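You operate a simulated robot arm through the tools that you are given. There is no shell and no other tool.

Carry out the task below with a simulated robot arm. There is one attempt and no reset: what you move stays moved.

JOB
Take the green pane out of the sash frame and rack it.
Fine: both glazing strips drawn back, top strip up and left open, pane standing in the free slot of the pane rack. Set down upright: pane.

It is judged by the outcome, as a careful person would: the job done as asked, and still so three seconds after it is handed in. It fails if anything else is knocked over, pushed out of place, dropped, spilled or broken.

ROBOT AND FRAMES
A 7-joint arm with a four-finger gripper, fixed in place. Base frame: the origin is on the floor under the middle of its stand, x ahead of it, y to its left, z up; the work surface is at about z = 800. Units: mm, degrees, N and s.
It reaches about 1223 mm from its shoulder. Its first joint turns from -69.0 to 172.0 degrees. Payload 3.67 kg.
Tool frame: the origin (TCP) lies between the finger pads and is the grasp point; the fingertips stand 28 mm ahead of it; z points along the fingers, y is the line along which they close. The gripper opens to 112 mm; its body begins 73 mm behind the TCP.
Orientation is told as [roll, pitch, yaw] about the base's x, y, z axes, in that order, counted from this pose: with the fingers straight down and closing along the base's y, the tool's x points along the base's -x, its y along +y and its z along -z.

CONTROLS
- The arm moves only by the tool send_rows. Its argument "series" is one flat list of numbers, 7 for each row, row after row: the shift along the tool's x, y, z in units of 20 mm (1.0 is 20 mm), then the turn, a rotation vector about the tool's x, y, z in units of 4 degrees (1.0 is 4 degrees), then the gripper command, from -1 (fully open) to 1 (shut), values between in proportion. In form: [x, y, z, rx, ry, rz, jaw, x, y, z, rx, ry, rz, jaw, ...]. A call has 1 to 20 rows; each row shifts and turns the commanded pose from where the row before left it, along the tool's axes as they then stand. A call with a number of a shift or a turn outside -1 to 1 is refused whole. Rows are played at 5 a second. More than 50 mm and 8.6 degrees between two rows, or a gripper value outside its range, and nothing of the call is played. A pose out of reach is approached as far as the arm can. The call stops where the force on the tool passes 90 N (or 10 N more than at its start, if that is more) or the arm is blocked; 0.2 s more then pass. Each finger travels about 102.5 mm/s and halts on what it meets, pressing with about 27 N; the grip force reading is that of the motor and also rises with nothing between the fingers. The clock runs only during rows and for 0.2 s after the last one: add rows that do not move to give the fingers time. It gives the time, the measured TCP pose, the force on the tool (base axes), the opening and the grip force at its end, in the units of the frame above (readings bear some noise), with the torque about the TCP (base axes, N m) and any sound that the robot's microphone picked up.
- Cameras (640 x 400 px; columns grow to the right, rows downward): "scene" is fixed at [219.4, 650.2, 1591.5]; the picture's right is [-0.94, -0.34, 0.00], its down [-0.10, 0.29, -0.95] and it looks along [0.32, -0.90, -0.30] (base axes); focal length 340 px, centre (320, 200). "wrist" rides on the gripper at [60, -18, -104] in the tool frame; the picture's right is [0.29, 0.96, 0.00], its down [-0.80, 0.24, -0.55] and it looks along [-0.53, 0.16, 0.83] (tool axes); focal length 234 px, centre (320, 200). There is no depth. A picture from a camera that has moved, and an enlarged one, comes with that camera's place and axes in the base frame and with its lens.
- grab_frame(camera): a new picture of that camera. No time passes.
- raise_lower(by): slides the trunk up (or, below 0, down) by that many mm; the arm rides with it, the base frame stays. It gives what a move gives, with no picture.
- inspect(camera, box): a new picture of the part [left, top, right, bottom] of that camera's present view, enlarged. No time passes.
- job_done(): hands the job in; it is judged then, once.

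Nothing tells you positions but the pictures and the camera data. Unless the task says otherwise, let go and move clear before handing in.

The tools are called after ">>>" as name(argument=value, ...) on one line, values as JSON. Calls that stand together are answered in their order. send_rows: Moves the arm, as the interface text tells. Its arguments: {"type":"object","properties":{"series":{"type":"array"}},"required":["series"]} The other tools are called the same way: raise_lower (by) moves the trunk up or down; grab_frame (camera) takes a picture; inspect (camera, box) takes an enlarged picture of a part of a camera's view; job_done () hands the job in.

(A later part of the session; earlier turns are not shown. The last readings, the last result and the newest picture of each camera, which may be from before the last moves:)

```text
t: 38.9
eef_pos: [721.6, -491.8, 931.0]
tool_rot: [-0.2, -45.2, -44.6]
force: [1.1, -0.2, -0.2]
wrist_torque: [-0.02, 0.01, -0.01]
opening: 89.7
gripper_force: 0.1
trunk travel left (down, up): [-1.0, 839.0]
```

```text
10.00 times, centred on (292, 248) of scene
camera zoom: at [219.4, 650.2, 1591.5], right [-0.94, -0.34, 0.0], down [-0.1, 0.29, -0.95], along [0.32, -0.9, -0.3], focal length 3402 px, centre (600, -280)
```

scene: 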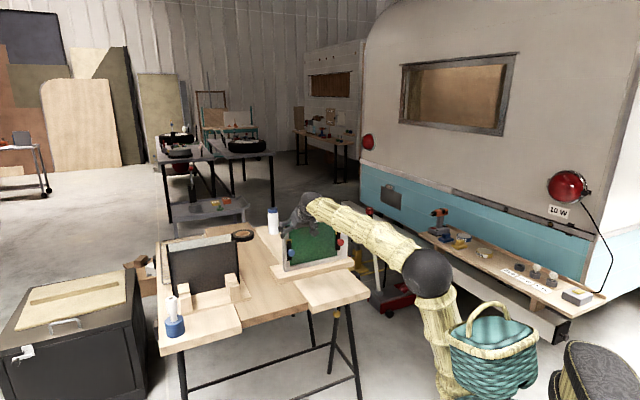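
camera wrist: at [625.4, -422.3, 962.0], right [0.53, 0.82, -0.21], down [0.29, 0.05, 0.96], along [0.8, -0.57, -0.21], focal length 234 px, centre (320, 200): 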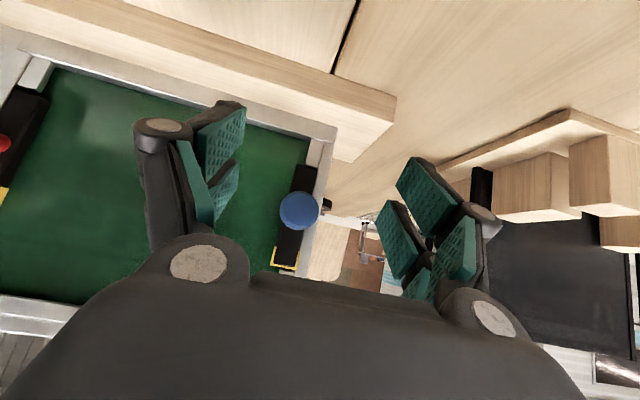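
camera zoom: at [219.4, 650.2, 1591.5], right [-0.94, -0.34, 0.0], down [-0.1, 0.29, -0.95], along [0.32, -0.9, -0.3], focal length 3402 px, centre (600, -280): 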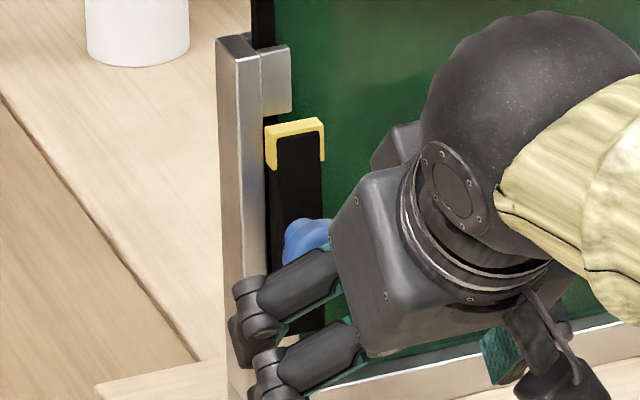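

The blue strip sits about 9 mm proud of its seat and stays there when released. Next I'll move across to the red knob.

>>> send_rows(series=[0, -0.93, 0, 0, 0, 0, -0.6, 0, -0.93, 0, 0, 0, 0, -0.6, 0, -0.93, 0, 0, 0, 0, -0.6, 0, -0.93, 0, 0, 0, 0, -0.6, 0, -0.93, 0, 0, 0, 0, -0.6, 0, -0.93, 0, 0, 0, 0, -0.6, 0, -0.93, 0, 0, 0, 0, -0.6, 0, -0.93, 0, 0, 0, 0, -0.6, 0, -0.93, 0, 0, 0, 0, -0.6, 0, -0.93, 0, 0, 0, 0, -0.6, 0, -0.93, 0, 0, 0, 0, -0.6, 0, -0.93, 0, 0, 0, 0, -0.6, 0, -0.93, 0, 0, 0, 0, -0.6, 0, 0, 0, 0, 0, 0, -0.6])

>>> grab_frame(camera="wrist")

>>> inspect(camera="scene", box=[260, 190, 380, 310])

```text
t: 41.9
eef_pos: [550.5, -664.4, 931.0]
tool_rot: [-0.4, -45.2, -44.6]
force: [0.3, 0.3, 0.2]
wrist_torque: [0.01, 0.06, -0.03]
opening: 89.6
gripper_force: 0.2
trunk travel left (down, up): [-1.0, 839.0]
```

```text
taken
camera wrist: at [454.5, -594.3, 963.1], right [0.53, 0.82, -0.21], down [0.29, 0.05, 0.96], along [0.8, -0.57, -0.21], focal length 234 px, centre (320, 200)
```

wrist: 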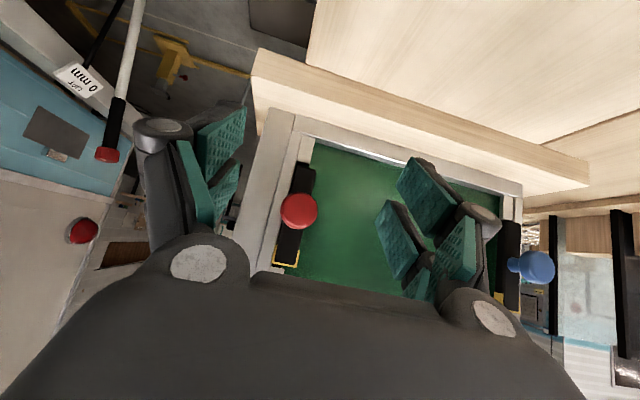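

```text
3.33 times, centred on (320, 250) of scene
camera zoom: at [219.4, 650.2, 1591.5], right [-0.94, -0.34, 0.0], down [-0.1, 0.29, -0.95], along [0.32, -0.9, -0.3], focal length 1134 px, centre (320, 33)
```

zoom: 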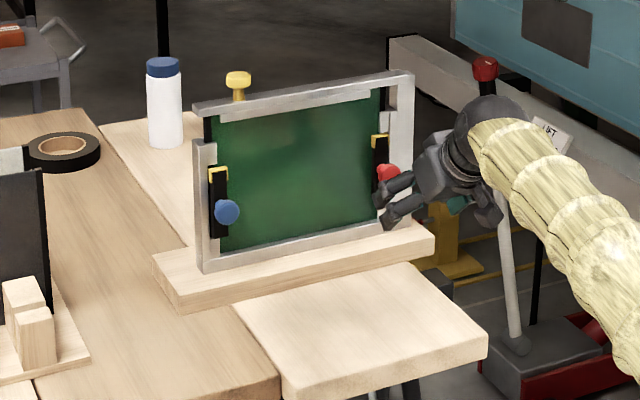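

The red knob is straight ahead at s≈-81. I'll advance 68 mm and grip it.

>>> send_rows(series=[-0.6, -0.02, 0.6, 0, 0, 0, -0.6, -0.6, -0.02, 0.6, 0, 0, 0, -0.6, -0.6, -0.01, 0.6, 0, 0, 0, -0.6, -0.6, 0, 0.6, 0, 0, 0, -0.6, 0, 0, 0, 0, 0, 0, -0.3])

>>> grab_frame(camera="wrist")

```text
t: 43.1
eef_pos: [597.0, -712.8, 930.1]
tool_rot: [-0.4, -45.2, -44.6]
force: [-0.2, -0.3, -0.3]
wrist_torque: [0.02, -0.01, -0.03]
opening: 72.9
gripper_force: 0.0
trunk travel left (down, up): [-1.0, 839.0]
```

```text
taken
camera wrist: at [502.3, -642.7, 962.0], right [0.53, 0.82, -0.21], down [0.29, 0.05, 0.96], along [0.8, -0.57, -0.21], focal length 234 px, centre (320, 200)
```

wrist: 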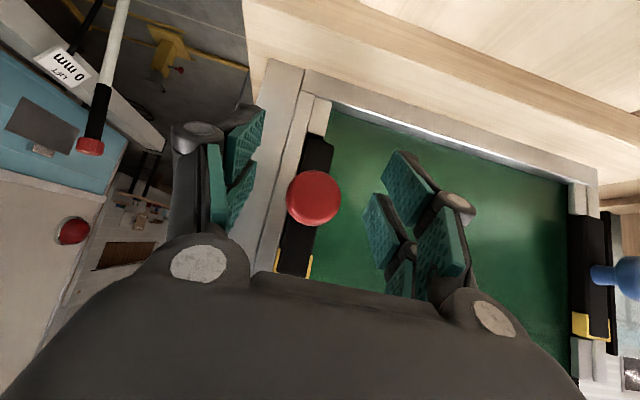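

The knob is between the pads, so I'll close on it.

>>> send_rows(series=[0, 0, 0, 0, 0, 0, 0.1, 0, 0, 0, 0, 0, 0, 0.4, 0, 0, 0, 0, 0, 0, 1, 0, 0, 0, 0, 0, 0, 1, 0, 0, 0, 0, 0, 0, 1])

>>> send_rows(series=[0.07, 0, -0.07, 0, 0, 0, 1, 0.07, 0, -0.07, 0, 0, 0, 1, 0.07, 0, -0.07, 0, 0, 0, 1])

```text
t: 44.3
eef_pos: [596.7, -711.5, 931.2]
tool_rot: [-0.2, -45.2, -44.6]
force: [-1.4, -2.0, 0.1]
wrist_torque: [0.0, -0.05, -0.15]
opening: 30.9
gripper_force: 44.6
trunk travel left (down, up): [-1.0, 839.0]
```

```text
t: 45.1
eef_pos: [593.3, -707.5, 930.2]
tool_rot: [-0.3, -45.1, -44.6]
force: [-1.3, -1.1, -4.9]
wrist_torque: [0.0, 0.13, -0.05]
opening: 31.1
gripper_force: 44.6
trunk travel left (down, up): [-1.0, 839.0]
```

The red strip also moves freely outward along the pull. I'll continue in small steps to its stop.

>>> send_rows(series=[0.07, 0, -0.07, 0, 0, 0, 1, 0.07, 0, -0.07, 0, 0, 0, 1, 0, 0, 0, 0, 0, 0, 1])

>>> send_rows(series=[0.07, 0, -0.07, 0, 0, 0, 1, 0.07, 0, -0.07, 0, 0, 0, 1, 0, 0, 0, 0, 0, 0, 1])

```text
t: 45.9
eef_pos: [591.7, -704.9, 930.6]
tool_rot: [-0.3, -45.1, -44.6]
force: [3.1, 2.3, -11.3]
wrist_torque: [0.2, -0.01, 0.03]
opening: 30.9
gripper_force: 44.4
trunk travel left (down, up): [-1.0, 839.0]
```

```text
t: 46.7
eef_pos: [590.5, -704.9, 931.0]
tool_rot: [-0.4, -45.2, -44.4]
force: [44.2, -29.3, 5.7]
wrist_torque: [-0.24, -0.16, 0.05]
opening: 30.7
gripper_force: 44.8
trunk travel left (down, up): [-1.0, 839.0]
```

The red strip reached its stop at about 10 mm too. I'll release and back off.

>>> send_rows(series=[-0.03, 0, 0.03, 0, 0, 0, 1, 0, 0, 0, 0, 0, 0, 0.4, 0, 0, 0, 0, 0, 0, 0, 0, 0, 0, 0, 0, 0, -0.4, 0, 0, 0, 0, 0, 0, -0.6, 0.5, 0, -0.5, 0, 0, 0, -0.6, 0.5, 0, -0.5, 0, 0, 0, -0.6, 0.5, 0, -0.5, 0, 0, 0, -0.6, 0.5, 0, -0.5, 0, 0, 0, -0.6, 0.5, 0, -0.5, 0, 0, 0, -0.6, 0.5, 0, -0.5, 0, 0, 0, -0.6])

>>> grab_frame(camera="wrist")

>>> inspect(camera="scene", box=[260, 190, 380, 310])

```text
t: 49.1
eef_pos: [528.6, -642.7, 930.7]
tool_rot: [-0.3, -45.2, -44.6]
force: [0.4, 0.4, 0.0]
wrist_torque: [-0.01, 0.01, 0.0]
opening: 89.4
gripper_force: 0.2
trunk travel left (down, up): [-1.0, 839.0]
```

```text
taken
camera wrist: at [433.0, -574.2, 963.4], right [0.53, 0.82, -0.21], down [0.29, 0.05, 0.96], along [0.8, -0.57, -0.21], focal length 234 px, centre (320, 200)
```

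wrist: 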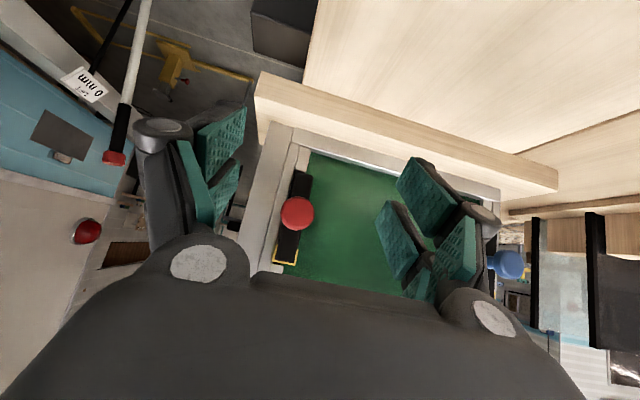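

```text
3.33 times, centred on (320, 250) of scene
camera zoom: at [219.4, 650.2, 1591.5], right [-0.94, -0.34, 0.0], down [-0.1, 0.29, -0.95], along [0.32, -0.9, -0.3], focal length 1134 px, centre (320, 33)
```

zoom: 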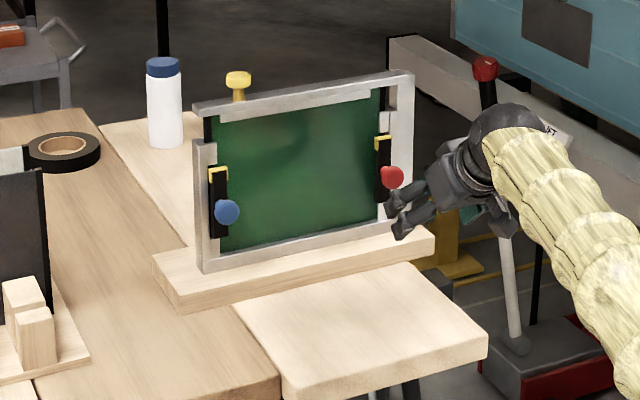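

Both strips now stand about 10 mm proud. Next is the hinged top rail, with its yellow knob at about (781, -604, 1092). I'll raise the trunk, straighten the tool to point down, and turn it so the fingers close across the rail.

>>> raise_lower(by=400)

>>> send_rows(series=[0, 0, 0, 0, 0.942, 0, -0.6, 0, 0, 0, 0, 0.942, 0, -0.6, 0, 0, 0, 0, 0.942, 0, -0.6, 0, 0, 0, 0, 0.942, 0, -0.6, 0, 0, 0, 0, 0.942, 0, -0.6, 0, 0, 0, 0, 0.942, 0, -0.6, 0, 0, 0, 0, 0.942, 0, -0.6, 0, 0, 0, 0, 0.942, 0, -0.6, 0, 0, 0, 0, 0.942, 0, -0.6, 0, 0, 0, 0, 0.942, 0, -0.6, 0, 0, 0, 0, 0.942, 0, -0.6, 0, 0, 0, 0, 0.942, 0, -0.6, 0, 0, 0, 0, 0, 0, -0.6])

>>> grab_frame(camera="scene")

```text
t: 53.0
eef_pos: [528.2, -643.4, 1331.4]
tool_rot: [-0.4, -45.2, -44.6]
force: [0.2, -0.2, 0.1]
wrist_torque: [-0.04, -0.01, 0.01]
opening: 89.7
gripper_force: 0.1
trunk travel left (down, up): [-401.0, 439.0]
```

```text
t: 55.8
eef_pos: [529.0, -643.6, 1332.8]
tool_rot: [-0.2, 0.0, -44.8]
force: [-0.3, -0.1, -0.4]
wrist_torque: [-0.03, 0.0, -0.01]
opening: 89.7
gripper_force: 0.1
trunk travel left (down, up): [-401.0, 439.0]
```

```text
taken
```

scene: 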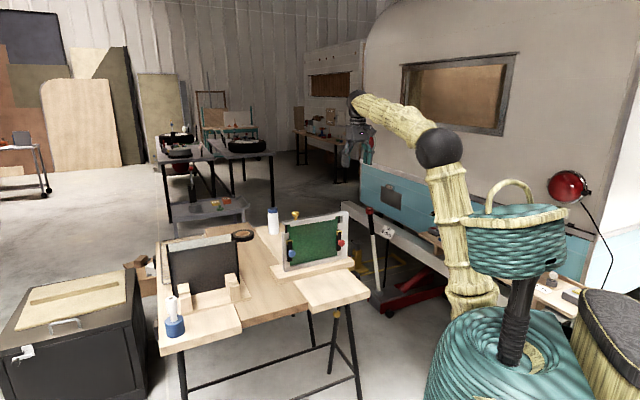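

The tool is straight down now. I'll turn it +90° so the fingers close across the rail.

>>> send_rows(series=[0, 0, 0, 0, 0, -1, -0.6, 0, 0, 0, 0, 0, -1, -0.6, 0, 0, 0, 0, 0, -1, -0.6, 0, 0, 0, 0, 0, -1, -0.6, 0, 0, 0, 0, 0, -1, -0.6, 0, 0, 0, 0, 0, -1, -0.6, 0, 0, 0, 0, 0, -1, -0.6, 0, 0, 0, 0, 0, -1, -0.6, 0, 0, 0, 0, 0, -1, -0.6, 0, 0, 0, 0, 0, -1, -0.6, 0, 0, 0, 0, 0, -1, -0.6, 0, 0, 0, 0, 0, -1, -0.6, 0, 0, 0, 0, 0, -1, -0.6, 0, 0, 0, 0, 0, -1, -0.6, 0, 0, 0, 0, 0, -1, -0.6, 0, 0, 0, 0, 0, -1, -0.6, 0, 0, 0, 0, 0, -1, -0.6, 0, 0, 0, 0, 0, -1, -0.6, 0, 0, 0, 0, 0, -1, -0.6, 0, 0, 0, 0, 0, -1, -0.6])

>>> send_rows(series=[0, 0, 0, 0, 0, -0.83, -0.6, 0, 0, 0, 0, 0, -0.83, -0.6, 0, 0, 0, 0, 0, -0.83, -0.6, 0, 0, 0, 0, 0, 0, -0.6])

```text
t: 60.0
eef_pos: [527.5, -643.1, 1332.2]
tool_rot: [-0.1, 0.2, 35.2]
force: [-1.0, 0.5, 0.4]
wrist_torque: [0.04, 0.0, 0.0]
opening: 89.5
gripper_force: 0.1
trunk travel left (down, up): [-401.0, 439.0]
```

```text
t: 61.0
eef_pos: [527.0, -643.3, 1333.2]
tool_rot: [0.1, 0.2, 45.2]
force: [-0.2, -0.6, 0.1]
wrist_torque: [-0.01, 0.01, 0.01]
opening: 89.4
gripper_force: 0.0
trunk travel left (down, up): [-401.0, 439.0]
```

Yaw is set. I'll move over the yellow knob, then come down to about 80 mm above it for a look.

>>> send_rows(series=[-0.942, -0.693, 0, 0, 0, 0, -0.6, -0.942, -0.693, 0, 0, 0, 0, -0.6, -0.942, -0.693, 0, 0, 0, 0, -0.6, -0.942, -0.693, 0, 0, 0, 0, -0.6, -0.942, -0.693, 0, 0, 0, 0, -0.6, -0.942, -0.693, 0, 0, 0, 0, -0.6, -0.942, -0.693, 0, 0, 0, 0, -0.6, -0.942, -0.693, 0, 0, 0, 0, -0.6, -0.942, -0.693, 0, 0, 0, 0, -0.6, -0.942, -0.693, 0, 0, 0, 0, -0.6, -0.942, -0.693, 0, 0, 0, 0, -0.6, 0, 0, 0.9, 0, 0, 0, -0.6, 0, 0, 0.9, 0, 0, 0, -0.6, 0, 0, 0.9, 0, 0, 0, -0.6, 0, 0, 0.9, 0, 0, 0, -0.6, 0, 0, 0.9, 0, 0, 0, -0.6, 0, 0, 0.9, 0, 0, 0, -0.6, 0, 0, 0.9, 0, 0, 0, -0.6, 0, 0, 0, 0, 0, 0, -0.6])

>>> grab_frame(camera="wrist")

>>> grab_frame(camera="scene")

```text
t: 65.0
eef_pos: [772.6, -598.4, 1202.5]
tool_rot: [0.0, 0.2, 45.3]
force: [0.4, -0.8, 0.1]
wrist_torque: [-0.01, 0.01, 0.0]
opening: 89.6
gripper_force: 0.0
out of reach, approached as far as the arm can: row 11
trunk travel left (down, up): [-401.0, 439.0]
```

```text
taken
camera wrist: at [741.8, -654.1, 1307.7], right [-0.88, 0.47, 0.0], down [0.39, 0.74, 0.55], along [0.26, 0.49, -0.83], focal length 234 px, centre (320, 200)
```

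wrist: 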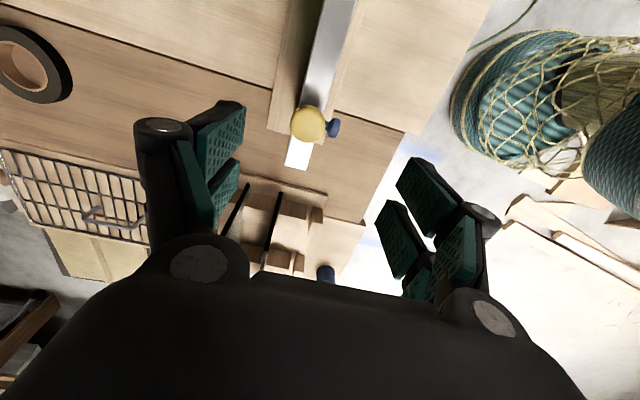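

```text
taken
```

scene: 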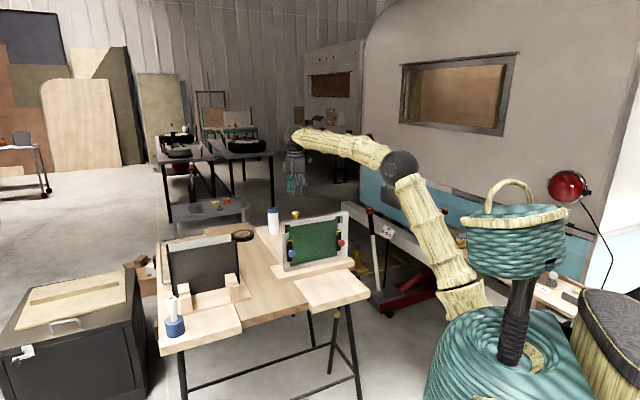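

The knob is confirmed near s=123, n=-980. I'll raise the trunk 150 mm for better reach, then come straight down over the knob.

>>> raise_lower(by=150)

>>> send_rows(series=[-0.04, -0.53, 0, 0, 0, 0, -0.6, 0, 0, 0.9, 0, 0, 0, -0.6, 0, 0, 0.9, 0, 0, 0, -0.6, 0, 0, 0.9, 0, 0, 0, -0.6, 0, 0, 0.9, 0, 0, 0, -0.6, 0, 0, 0.9, 0, 0, 0, -0.6, 0, 0, 0.9, 0, 0, 0, -0.6, 0, 0, 0.9, 0, 0, 0, -0.6, 0, 0, 0.9, 0, 0, 0, -0.6, 0, 0, 0.9, 0, 0, 0, -0.6, 0, 0, 0.9, 0, 0, 0, -0.6, 0, 0, 0, 0, 0, 0, -0.6])

>>> grab_frame(camera="wrist")

```text
t: 66.7
eef_pos: [771.6, -599.1, 1353.0]
tool_rot: [0.2, 0.2, 45.2]
force: [1.2, -0.6, 0.1]
wrist_torque: [0.0, -0.02, 0.02]
opening: 89.7
gripper_force: 0.1
trunk travel left (down, up): [-551.0, 289.0]
```

```text
t: 69.3
eef_pos: [779.2, -606.4, 1173.8]
tool_rot: [0.1, 0.2, 45.2]
force: [1.0, 0.0, 0.4]
wrist_torque: [-0.02, -0.01, -0.02]
opening: 89.6
gripper_force: 0.1
trunk travel left (down, up): [-551.0, 289.0]
```

```text
taken
camera wrist: at [749.3, -660.7, 1278.6], right [-0.88, 0.47, 0.0], down [0.39, 0.74, 0.55], along [0.26, 0.49, -0.83], focal length 234 px, centre (320, 200)
```

wrist: 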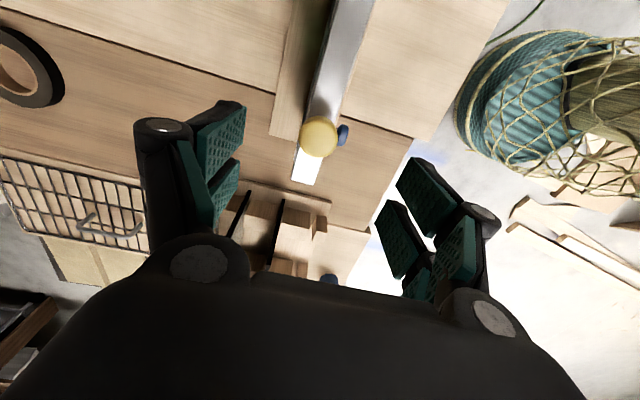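

The gripper is centred over the knob within a millimetre. I'll descend to z≈1100 and close gently.

>>> send_rows(series=[0, 0, 0.8, 0, 0, 0, -0.6, 0, 0, 0.8, 0, 0, 0, -0.6, 0, 0, 0.8, 0, 0, 0, -0.6, 0, 0, 0.8, 0, 0, 0, -0.6, 0, 0, 0.5, 0, 0, 0, -0.6, 0, 0, 0, 0, 0, 0, -0.2, 0, 0, 0, 0, 0, 0, 0.2, 0, 0, 0, 0, 0, 0, 1, 0, 0, 0, 0, 0, 0, 1, 0, 0, 0, 0, 0, 0, 1])

>>> grab_frame(camera="wrist")

>>> inspect(camera="scene", box=[265, 150, 365, 270])

```text
t: 71.5
eef_pos: [778.7, -606.4, 1097.7]
tool_rot: [0.1, 0.3, 45.2]
force: [8.7, -6.9, 3.8]
wrist_torque: [-0.32, -0.02, 0.0]
opening: 28.8
gripper_force: 45.4
trunk travel left (down, up): [-551.0, 289.0]
```

```text
taken
camera wrist: at [750.1, -661.5, 1203.1], right [-0.88, 0.47, 0.0], down [0.39, 0.74, 0.55], along [0.26, 0.49, -0.83], focal length 234 px, centre (320, 200)
```

wrist: 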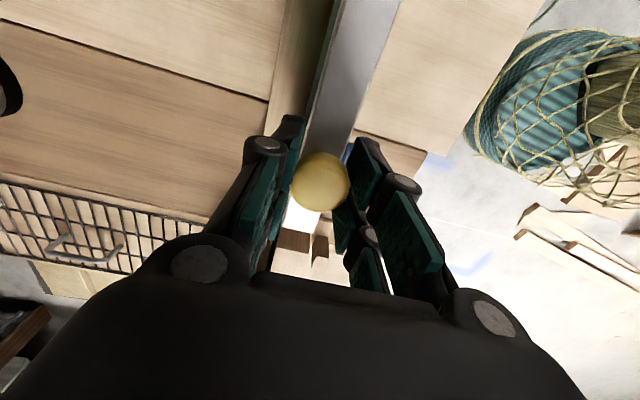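

```text
3.33 times, centred on (315, 210) of scene
camera zoom: at [219.4, 650.2, 1591.5], right [-0.94, -0.34, 0.0], down [-0.1, 0.29, -0.95], along [0.32, -0.9, -0.3], focal length 1134 px, centre (337, 167)
```

zoom: 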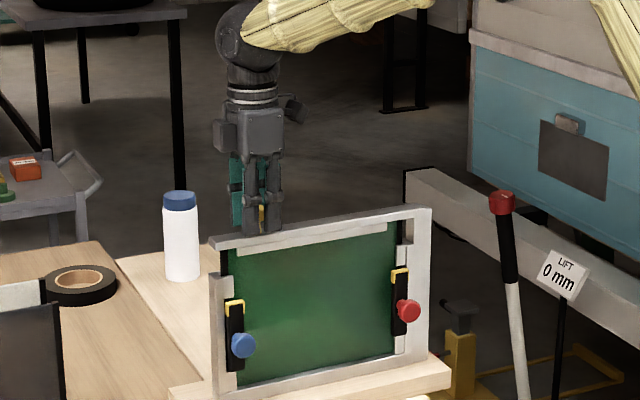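

The yellow knob is held. I'll lift a few degrees along the hinge arc and check the force.

>>> send_rows(series=[0.07, 0, -0.413, 0, 0, 0, 1, 0.08, 0, -0.412, 0, 0, 0, 1, 0.1, 0, -0.405, 0, 0, 0, 1, 0, 0, 0, 0, 0, 0, 1])

>>> inspect(camera="scene", box=[265, 150, 365, 270])

```text
t: 72.5
eef_pos: [778.5, -608.2, 1123.6]
tool_rot: [0.1, 0.3, 45.2]
force: [22.2, 10.6, -0.6]
wrist_torque: [0.77, -0.83, 0.07]
opening: 28.5
gripper_force: 44.7
trunk travel left (down, up): [-551.0, 289.0]
```

```text
3.33 times, centred on (315, 210) of scene
camera zoom: at [219.4, 650.2, 1591.5], right [-0.94, -0.34, 0.0], down [-0.1, 0.29, -0.95], along [0.32, -0.9, -0.3], focal length 1134 px, centre (337, 167)
```

zoom: 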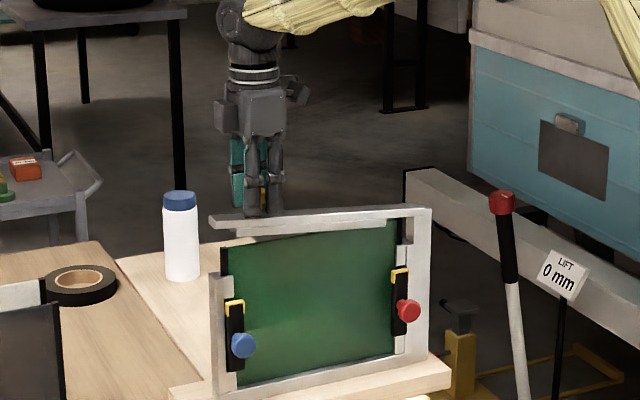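

The rail lifts about its right-hand hinge. There is a small side load, so I'll adjust my arc estimate and continue gently.

>>> send_rows(series=[0.02, 0, -0.42, 0, 0, 0, 1, 0.03, 0, -0.42, 0, 0, 0, 1, 0.05, 0, -0.42, 0, 0, 0, 1, 0, 0, 0, 0, 0, 0, 1])

```text
t: 73.5
eef_pos: [773.1, -613.4, 1148.9]
tool_rot: [0.1, 0.3, 45.1]
force: [6.5, 2.0, -2.2]
wrist_torque: [0.54, -0.53, -0.15]
opening: 29.0
gripper_force: 44.6
trunk travel left (down, up): [-551.0, 289.0]
```

The load is low now and the arc fits. I'll continue up to about 30°.

>>> send_rows(series=[0.22, 0, -0.695, 0, 0, 0, 1, 0.265, 0, -0.675, 0, 0, 0, 1, 0.305, 0, -0.655, 0, 0, 0, 1, 0.345, 0, -0.64, 0, 0, 0, 1, 0, 0, 0, 0, 0, 0, 1])

>>> inspect(camera="scene", box=[265, 130, 365, 250])

```text
t: 74.7
eef_pos: [757.4, -628.2, 1201.4]
tool_rot: [0.1, 0.1, 45.2]
force: [-6.6, 0.2, -7.4]
wrist_torque: [0.58, -0.35, 0.12]
opening: 29.9
gripper_force: 45.1
trunk travel left (down, up): [-551.0, 289.0]
```

```text
3.33 times, centred on (315, 190) of scene
camera zoom: at [219.4, 650.2, 1591.5], right [-0.94, -0.34, 0.0], down [-0.1, 0.29, -0.95], along [0.32, -0.9, -0.3], focal length 1134 px, centre (337, 233)
```

zoom: 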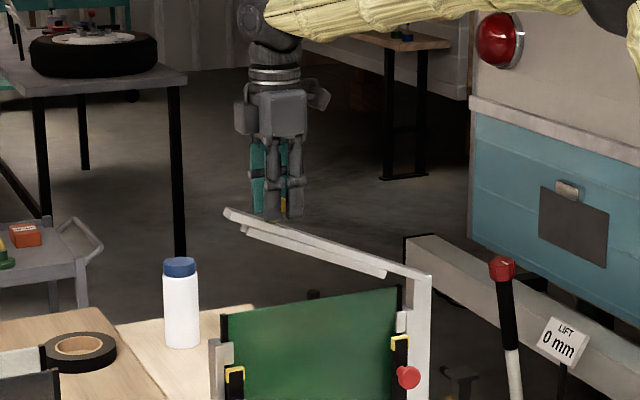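

At about 30° and tracking well. Continuing in steps.

>>> send_rows(series=[0.425, 0, -0.655, 0, 0, 0, 1, 0.45, 0, -0.635, 0, 0, 0, 1, 0.49, 0, -0.6, 0, 0, 0, 1, 0.53, 0, -0.57, 0, 0, 0, 1, 0, 0, 0, 0, 0, 0, 1])

>>> send_rows(series=[0.57, 0, -0.53, 0, 0, 0, 1, 0.6, 0, -0.495, 0, 0, 0, 1, 0.63, 0, -0.455, 0, 0, 0, 1, 0.66, 0, -0.415, 0, 0, 0, 1, 0, 0, 0, 0, 0, 0, 1])

>>> inspect(camera="scene", box=[275, 110, 375, 230])

```text
t: 75.9
eef_pos: [731.8, -654.8, 1251.2]
tool_rot: [0.1, 0.2, 45.3]
force: [-1.1, 0.5, -5.7]
wrist_torque: [0.75, -0.62, 0.06]
opening: 30.2
gripper_force: 45.0
trunk travel left (down, up): [-551.0, 289.0]
```

```text
t: 77.1
eef_pos: [697.4, -689.6, 1290.2]
tool_rot: [0.0, 0.2, 45.1]
force: [8.7, 0.0, 6.9]
wrist_torque: [0.23, -0.28, -0.07]
opening: 30.6
gripper_force: 44.4
trunk travel left (down, up): [-551.0, 289.0]
```

```text
3.33 times, centred on (325, 170) of scene
camera zoom: at [219.4, 650.2, 1591.5], right [-0.94, -0.34, 0.0], down [-0.1, 0.29, -0.95], along [0.32, -0.9, -0.3], focal length 1134 px, centre (303, 300)
```

zoom: 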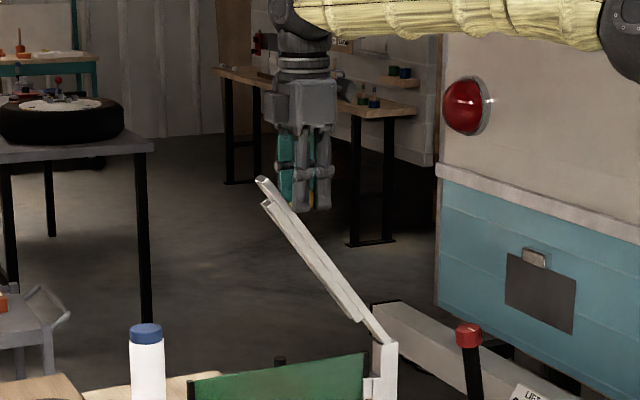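

About 60° open. I'll continue toward vertical and watch for the stop.

>>> send_rows(series=[0.725, 0, -0.32, 0, 0, 0, 1, 0.71, 0, -0.325, 0, 0, 0, 1, 0.725, 0, -0.275, 0, 0, 0, 1, 0.75, 0, -0.23, 0, 0, 0, 1, 0, 0, 0, 0, 0, 0, 1])

>>> send_rows(series=[0.76, 0, -0.18, 0, 0, 0, 1, 0.77, 0, -0.13, 0, 0, 0, 1, 0.775, 0, -0.075, 0, 0, 0, 1, 0, 0, 0, 0, 0, 0, 1])

>>> inspect(camera="scene", box=[285, 110, 385, 230])

```text
t: 78.3
eef_pos: [655.5, -731.1, 1313.0]
tool_rot: [0.1, 0.2, 45.0]
force: [11.6, -6.3, 10.4]
wrist_torque: [-0.03, -0.14, 0.03]
opening: 30.4
gripper_force: 45.1
trunk travel left (down, up): [-551.0, 289.0]
```

```text
t: 79.3
eef_pos: [623.6, -763.1, 1319.5]
tool_rot: [0.1, 0.2, 45.2]
force: [5.6, 0.2, 2.1]
wrist_torque: [0.47, -0.44, -0.08]
opening: 30.1
gripper_force: 45.4
trunk travel left (down, up): [-551.0, 289.0]
```

```text
3.33 times, centred on (335, 170) of scene
camera zoom: at [219.4, 650.2, 1591.5], right [-0.94, -0.34, 0.0], down [-0.1, 0.29, -0.95], along [0.32, -0.9, -0.3], focal length 1134 px, centre (270, 300)
```

zoom: 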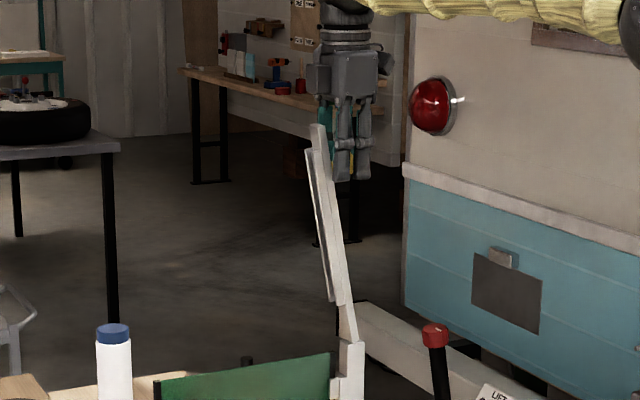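

Close to vertical. I'll continue in smaller steps past vertical until a stop is felt.

>>> send_rows(series=[0.6, 0, -0.03, 0, 0, 0, 1, 0.6, 0, 0, 0, 0, 0, 1, 0, 0, 0, 0, 0, 0, 1])

>>> send_rows(series=[0.5, 0, 0.03, 0, 0, 0, 1, 0.5, 0, 0.04, 0, 0, 0, 1, 0, 0, 0, 0, 0, 0, 1])

>>> inspect(camera="scene", box=[285, 110, 385, 230])

```text
t: 80.1
eef_pos: [606.4, -780.2, 1321.6]
tool_rot: [0.3, 0.2, 45.3]
force: [-4.8, 11.9, -14.0]
wrist_torque: [0.79, -0.62, -0.14]
opening: 30.3
gripper_force: 45.4
trunk travel left (down, up): [-551.0, 289.0]
```

```text
t: 80.9
eef_pos: [592.4, -793.7, 1320.3]
tool_rot: [0.0, 0.2, 45.3]
force: [-2.2, 10.6, -5.4]
wrist_torque: [0.97, -0.8, -0.12]
opening: 30.6
gripper_force: 45.1
trunk travel left (down, up): [-551.0, 289.0]
```

```text
3.33 times, centred on (335, 170) of scene
camera zoom: at [219.4, 650.2, 1591.5], right [-0.94, -0.34, 0.0], down [-0.1, 0.29, -0.95], along [0.32, -0.9, -0.3], focal length 1134 px, centre (270, 300)
```

zoom: 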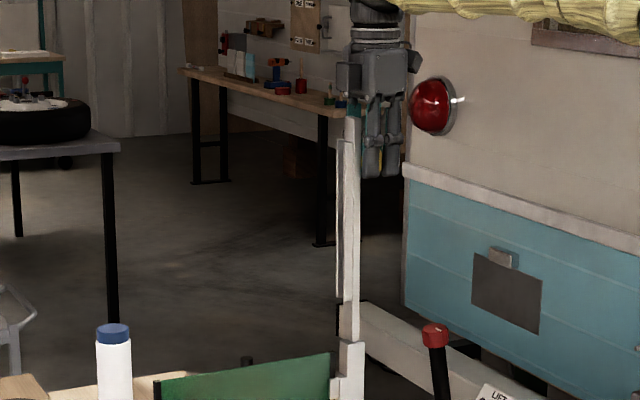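

Now just past vertical with no stop yet. I'll continue a little further.

>>> send_rows(series=[0.5, 0, 0.06, 0, 0, 0, 1, 0.5, 0, 0.07, 0, 0, 0, 1, 0, 0, 0, 0, 0, 0, 1])

>>> send_rows(series=[0.4, 0, 0.08, 0, 0, 0, 1, 0.4, 0, 0.09, 0, 0, 0, 1, 0, 0, 0, 0, 0, 0, 1])

```text
t: 81.7
eef_pos: [578.3, -807.2, 1317.9]
tool_rot: [-0.1, 0.3, 45.2]
force: [-1.8, 9.6, 1.6]
wrist_torque: [0.89, -0.68, -0.22]
opening: 30.4
gripper_force: 45.6
trunk travel left (down, up): [-551.0, 289.0]
```

```text
t: 82.5
eef_pos: [566.4, -818.2, 1314.8]
tool_rot: [0.0, 0.1, 45.2]
force: [-4.1, 11.7, -2.2]
wrist_torque: [0.9, -0.68, -0.01]
opening: 30.6
gripper_force: 45.1
trunk travel left (down, up): [-551.0, 289.0]
```

About 102° and still free. I'll continue slowly to find the stop.

>>> send_rows(series=[0.4, 0, 0.11, 0, 0, 0, 1, 0.4, 0, 0.12, 0, 0, 0, 1, 0, 0, 0, 0, 0, 0, 1])

>>> send_rows(series=[0.4, 0, 0.13, 0, 0, 0, 1, 0.4, 0, 0.14, 0, 0, 0, 1, 0, 0, 0, 0, 0, 0, 1])

>>> inspect(camera="scene", box=[285, 110, 385, 230])

```text
t: 83.3
eef_pos: [559.0, -827.5, 1311.1]
tool_rot: [-0.1, 0.3, 45.3]
force: [22.1, 16.7, 10.6]
wrist_torque: [0.92, -0.99, 0.06]
opening: 30.6
gripper_force: 44.9
trunk travel left (down, up): [-551.0, 289.0]
```

```text
t: 84.1
eef_pos: [543.0, -843.7, 1302.9]
tool_rot: [0.2, 0.3, 44.9]
force: [13.1, 6.9, 6.3]
wrist_torque: [-0.04, -0.2, -0.39]
opening: 30.3
gripper_force: 45.0
trunk travel left (down, up): [-551.0, 289.0]
```

```text
3.33 times, centred on (335, 170) of scene
camera zoom: at [219.4, 650.2, 1591.5], right [-0.94, -0.34, 0.0], down [-0.1, 0.29, -0.95], along [0.32, -0.9, -0.3], focal length 1134 px, centre (270, 300)
```

zoom: 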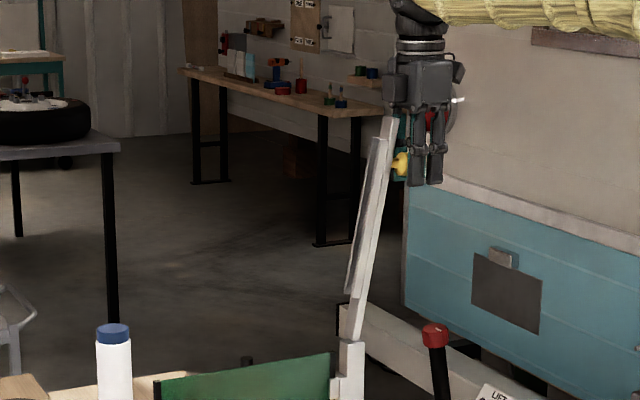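

The rail reached its stop at about 105°, leaning past vertical, and the knob is sliding out of my fingers. I'll open the fingers and lift straight up, then check that the rail stays.

>>> send_rows(series=[0, 0, 0, 0, 0, 0, 0.3, 0, 0, 0, 0, 0, 0, 0, 0, 0, 0, 0, 0, 0, -0.4, 0, 0, 0, 0, 0, 0, -0.6, 0, 0, 0, 0, 0, 0, -0.6])

>>> grab_frame(camera="wrist")

>>> inspect(camera="scene", box=[285, 110, 385, 230])

```text
t: 85.3
eef_pos: [544.7, -844.5, 1302.2]
tool_rot: [0.2, 0.1, 45.1]
force: [0.0, 0.4, -0.5]
wrist_torque: [-0.01, -0.03, -0.02]
opening: 89.5
gripper_force: 0.1
trunk travel left (down, up): [-551.0, 289.0]
```

```text
taken
camera wrist: at [514.8, -900.3, 1407.0], right [-0.88, 0.47, 0.0], down [0.39, 0.73, 0.55], along [0.26, 0.49, -0.83], focal length 234 px, centre (320, 200)
```

wrist: 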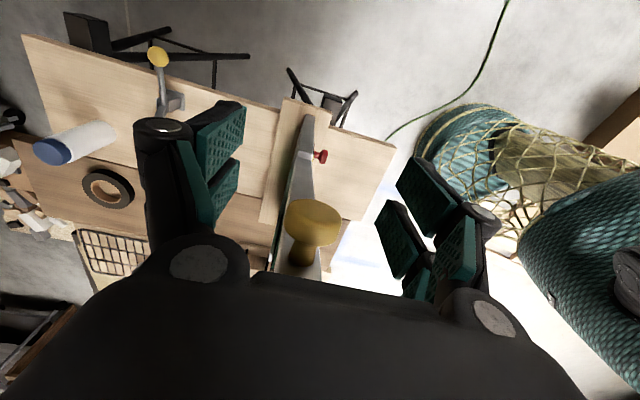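

```text
3.33 times, centred on (335, 170) of scene
camera zoom: at [219.4, 650.2, 1591.5], right [-0.94, -0.34, 0.0], down [-0.1, 0.29, -0.95], along [0.32, -0.9, -0.3], focal length 1134 px, centre (270, 300)
```

zoom: 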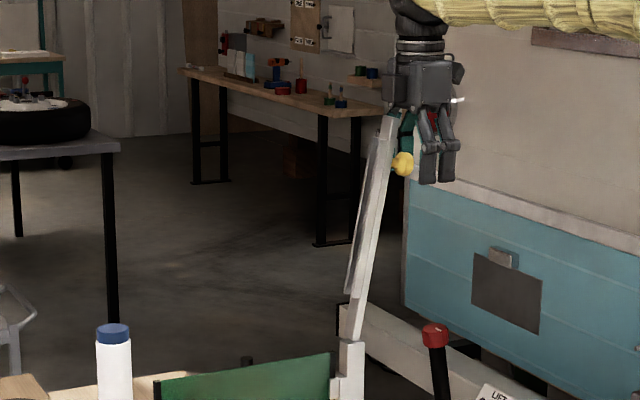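

The rail stays open by itself. I'll raise the trunk to clear its tip, then move over the pane.

>>> raise_lower(by=150)

>>> send_rows(series=[-0.9, 0, 0, 0, 0, 0, -0.6, -0.9, 0, 0, 0, 0, 0, -0.6, -0.9, 0, 0, 0, 0, 0, -0.6, -0.9, 0, 0, 0, 0, 0, -0.6, -0.9, 0, 0, 0, 0, 0, -0.6, -0.9, 0, 0, 0, 0, 0, -0.6, -0.9, 0, 0, 0, 0, 0, -0.6, -0.9, 0, 0, 0, 0, 0, -0.6, -0.9, 0, 0, 0, 0, 0, -0.6, -0.9, 0, 0, 0, 0, 0, -0.6, -0.9, 0, 0, 0, 0, 0, -0.6, -0.9, 0, 0, 0, 0, 0, -0.6, -0.9, 0, 0, 0, 0, 0, -0.6, -0.9, 0, 0, 0, 0, 0, -0.6, 0, 0, 0, 0, 0, 0, -0.6])

>>> grab_frame(camera="wrist")

>>> grab_frame(camera="scene")

```text
t: 87.0
eef_pos: [544.2, -842.9, 1453.7]
tool_rot: [0.1, 0.2, 45.2]
force: [-0.2, -0.2, 0.9]
wrist_torque: [0.0, 0.05, 0.0]
opening: 89.7
gripper_force: 0.2
trunk travel left (down, up): [-701.0, 139.0]
```

```text
t: 90.2
eef_pos: [722.0, -664.4, 1452.2]
tool_rot: [0.2, 0.2, 45.2]
force: [0.3, -1.0, 0.4]
wrist_torque: [0.03, 0.0, 0.0]
opening: 89.6
gripper_force: 0.1
trunk travel left (down, up): [-701.0, 139.0]
```

```text
taken
camera wrist: at [692.5, -718.8, 1557.8], right [-0.88, 0.47, 0.0], down [0.39, 0.73, 0.55], along [0.26, 0.49, -0.83], focal length 234 px, centre (320, 200)
```

wrist: 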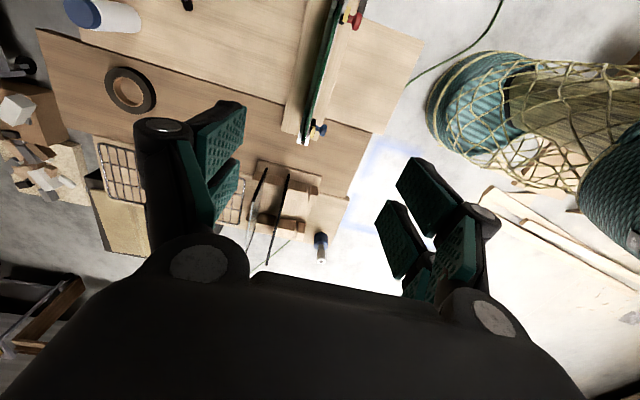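

```text
taken
```

scene: 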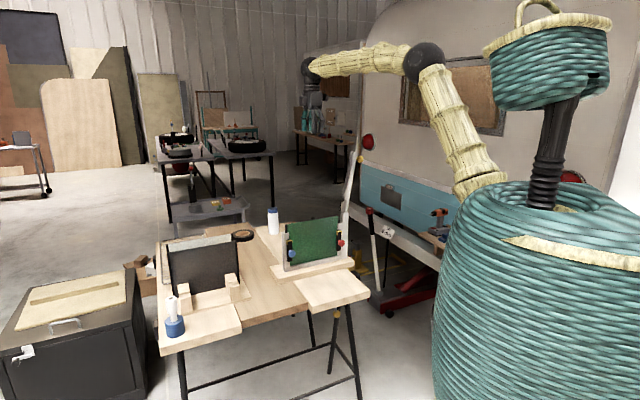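

The pane's top edge is now exposed. I'll zoom in on it and on the rack from this position.

>>> inspect(camera="wrist", box=[270, 0, 390, 150])

>>> inspect(camera="wrist", box=[230, 140, 360, 280])

>>> inspect(camera="scene", box=[275, 205, 355, 275])

>>> inspect(camera="scene", box=[155, 225, 255, 325])

```text
2.67 times, centred on (330, 75) of wrist
camera zoom: at [692.5, -718.8, 1557.8], right [-0.88, 0.47, 0.0], down [0.39, 0.73, 0.55], along [0.26, 0.49, -0.83], focal length 624 px, centre (293, 533)
```

zoom: 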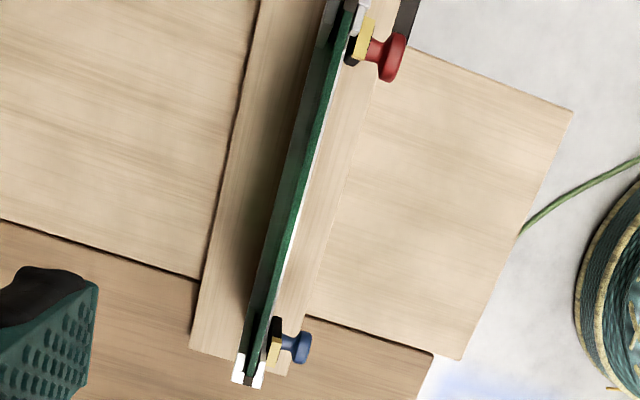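

```text
2.86 times, centred on (295, 210) of wrist
camera zoom: at [692.5, -718.8, 1557.8], right [-0.88, 0.47, 0.0], down [0.39, 0.73, 0.55], along [0.26, 0.49, -0.83], focal length 669 px, centre (391, 171)
```

zoom: 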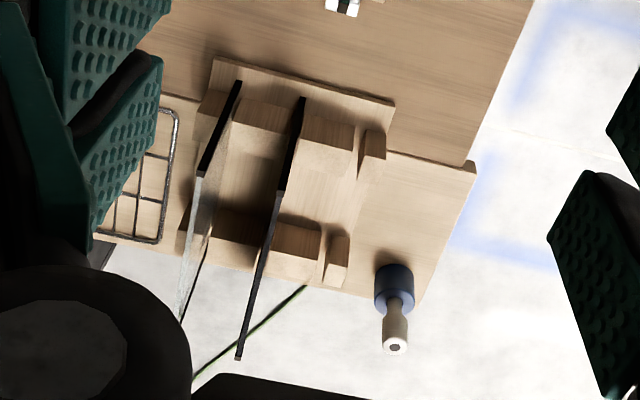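

```text
5.71 times, centred on (315, 240) of scene
camera zoom: at [219.4, 650.2, 1591.5], right [-0.94, -0.34, 0.0], down [-0.1, 0.29, -0.95], along [0.32, -0.9, -0.3], focal length 1944 px, centre (349, -29)
```

zoom: 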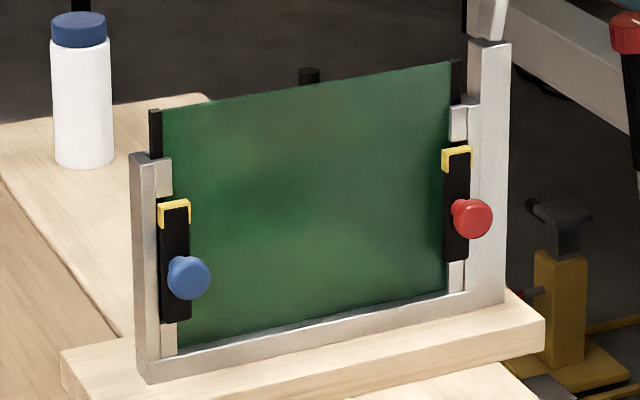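

```text
4.00 times, centred on (205, 275) of scene
camera zoom: at [219.4, 650.2, 1591.5], right [-0.94, -0.34, 0.0], down [-0.1, 0.29, -0.95], along [0.32, -0.9, -0.3], focal length 1361 px, centre (780, -100)
```

zoom: 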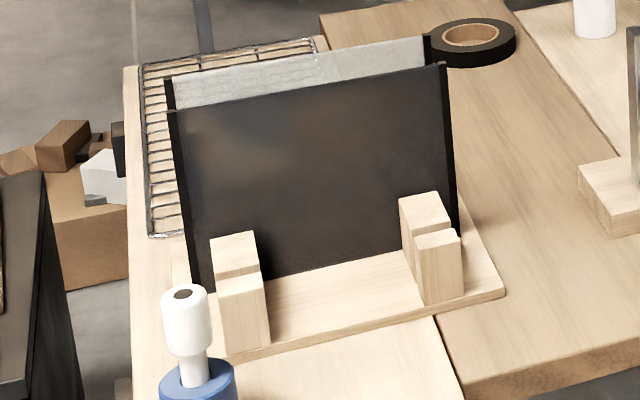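

I'll zoom further into the free slot of the rack and the pane top in the frame.

>>> inspect(camera="wrist", box=[280, 170, 330, 205])

>>> inspect(camera="wrist", box=[270, 205, 330, 245])

>>> inspect(camera="scene", box=[184, 268, 204, 290])

>>> inspect(camera="scene", box=[220, 270, 244, 300])

>>> inspect(camera="wrist", box=[295, 90, 345, 150])

>>> inspect(camera="wrist", box=[310, 0, 370, 45])

```text
11.43 times, centred on (305, 188) of wrist
camera zoom: at [692.5, -718.8, 1557.8], right [-0.88, 0.47, 0.0], down [0.39, 0.73, 0.55], along [0.26, 0.49, -0.83], focal length 2676 px, centre (491, 343)
```

zoom: 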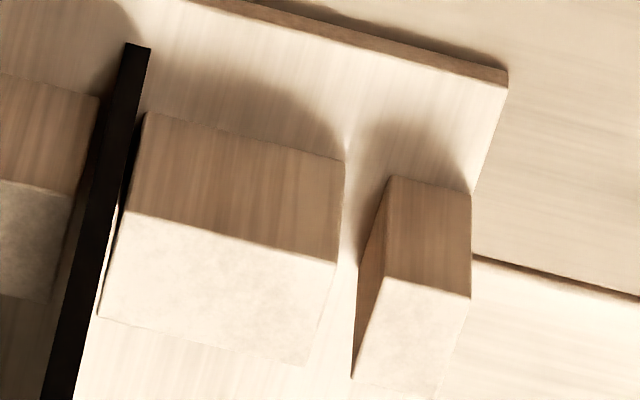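

```text
10.00 times, centred on (300, 225) of wrist
camera zoom: at [692.5, -718.8, 1557.8], right [-0.88, 0.47, 0.0], down [0.39, 0.73, 0.55], along [0.26, 0.49, -0.83], focal length 2342 px, centre (520, -50)
```

zoom: 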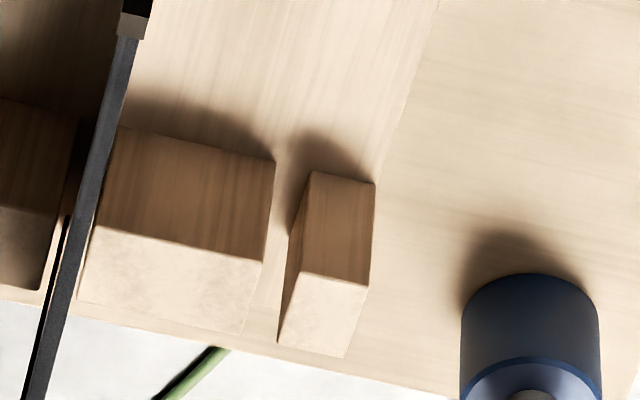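

```text
16.00 times, centred on (194, 279) of scene
camera zoom: at [219.4, 650.2, 1591.5], right [-0.94, -0.34, 0.0], down [-0.1, 0.29, -0.95], along [0.32, -0.9, -0.3], focal length 5443 px, centre (2336, -1064)
```

zoom: 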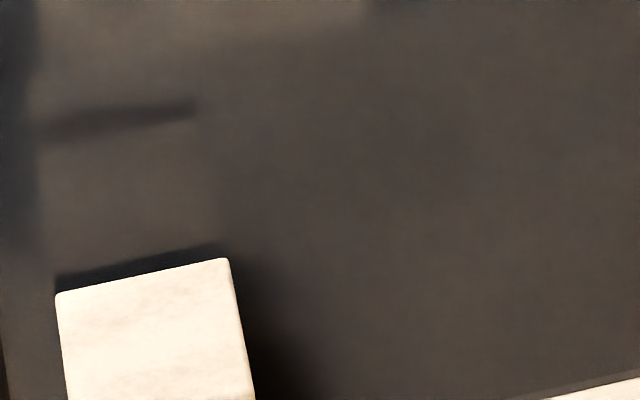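

```text
13.33 times, centred on (232, 285) of scene
camera zoom: at [219.4, 650.2, 1591.5], right [-0.94, -0.34, 0.0], down [-0.1, 0.29, -0.95], along [0.32, -0.9, -0.3], focal length 4536 px, centre (1493, -933)
```

zoom: 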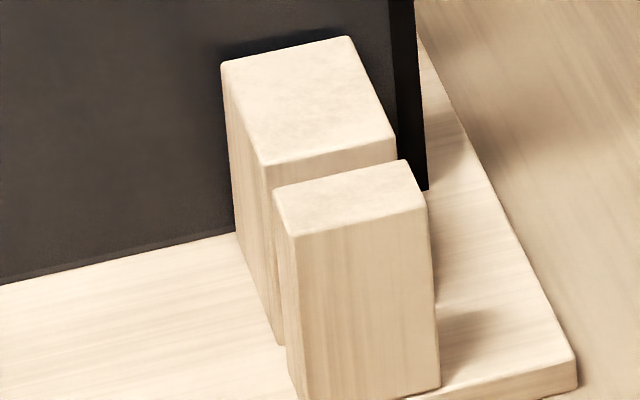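

```text
6.67 times, centred on (320, 120) of wrist
camera zoom: at [692.5, -718.8, 1557.8], right [-0.88, 0.47, 0.0], down [0.39, 0.73, 0.55], along [0.26, 0.49, -0.83], focal length 1561 px, centre (320, 733)
```

zoom: 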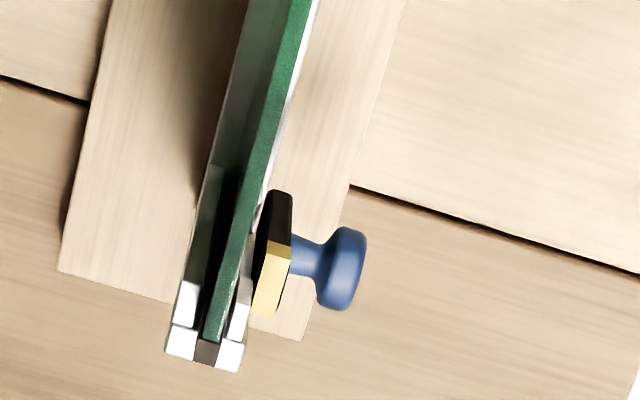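

```text
8.89 times, centred on (340, 22) of wrist
camera zoom: at [692.5, -718.8, 1557.8], right [-0.88, 0.47, 0.0], down [0.39, 0.73, 0.55], along [0.26, 0.49, -0.83], focal length 2082 px, centre (142, 1778)
```

zoom: 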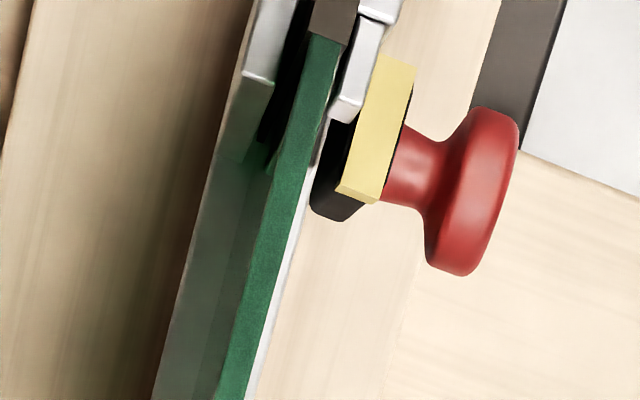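

The picture is clear now: the pane is about 6 mm thick at n≈-981, the strips stand clear of it, and the free rack slot is centred near n≈-911. I'll fly over the rack first to measure the free slot from close up before taking the pane.

>>> send_rows(series=[-0.95, 0.18, 0, 0, 0, 0, -0.6, -0.95, 0.18, 0, 0, 0, 0, -0.6, -0.95, 0.18, 0, 0, 0, 0, -0.6, -0.95, 0.18, 0, 0, 0, 0, -0.6, -0.95, 0.18, 0, 0, 0, 0, -0.6, -0.95, 0.18, 0, 0, 0, 0, -0.6, -0.95, 0.18, 0, 0, 0, 0, -0.6, -0.95, 0.18, 0, 0, 0, 0, -0.6, -0.95, 0.18, 0, 0, 0, 0, -0.6, -0.95, 0.18, 0, 0, 0, 0, -0.6, -0.95, 0.18, 0, 0, 0, 0, -0.6, -0.95, 0.18, 0, 0, 0, 0, -0.6, -0.95, 0.18, 0, 0, 0, 0, -0.6, -0.95, 0.18, 0, 0, 0, 0, -0.6, -0.95, 0.18, 0, 0, 0, 0, -0.6, -0.95, 0.18, 0, 0, 0, 0, -0.6, -0.95, 0.18, 0, 0, 0, 0, -0.6, -0.95, 0.18, 0, 0, 0, 0, -0.6, 0, 0, 0, 0, 0, 0, -0.6])

>>> send_rows(series=[0, 0, 1, 0, 0, 0, -0.6, 0, 0, 1, 0, 0, 0, -0.6, 0, 0, 1, 0, 0, 0, -0.6, 0, 0, 1, 0, 0, 0, -0.6, 0, 0, 1, 0, 0, 0, -0.6, 0, 0, 1, 0, 0, 0, -0.6, 0, 0, 1, 0, 0, 0, -0.6, 0, 0, 1, 0, 0, 0, -0.6, 0, 0, 1, 0, 0, 0, -0.6, 0, 0, 1, 0, 0, 0, -0.6, 0, 0, 1, 0, 0, 0, -0.6, 0, 0, 1, 0, 0, 0, -0.6, 0, 0, 1, 0, 0, 0, -0.6, 0, 0, 0, 0, 0, 0, -0.6])

>>> grab_frame(camera="wrist")

>>> grab_frame(camera="scene")

```text
t: 94.2
eef_pos: [916.6, -375.6, 1451.7]
tool_rot: [0.1, 0.1, 45.2]
force: [-0.2, -0.2, 0.7]
wrist_torque: [0.03, -0.03, 0.01]
opening: 89.7
gripper_force: 0.0
trunk travel left (down, up): [-701.0, 139.0]
```

```text
t: 97.2
eef_pos: [915.9, -376.0, 1191.1]
tool_rot: [-0.1, 0.2, 45.3]
force: [0.3, 0.6, -0.9]
wrist_torque: [0.03, -0.03, 0.03]
opening: 89.5
gripper_force: 0.0
trunk travel left (down, up): [-701.0, 139.0]
```

```text
taken
camera wrist: at [887.2, -430.3, 1296.6], right [-0.88, 0.47, 0.0], down [0.39, 0.74, 0.55], along [0.26, 0.49, -0.83], focal length 234 px, centre (320, 200)
```

wrist: 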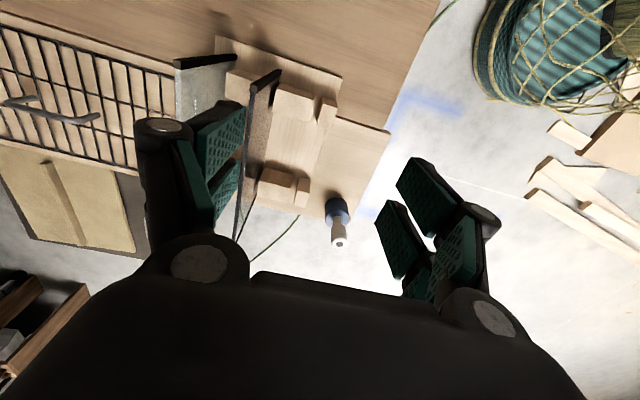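

```text
taken
```

scene: 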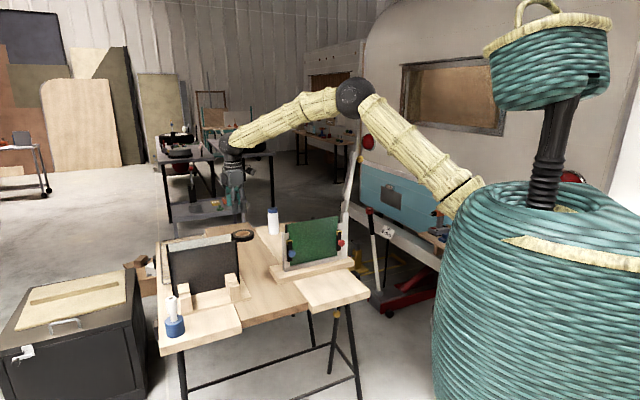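

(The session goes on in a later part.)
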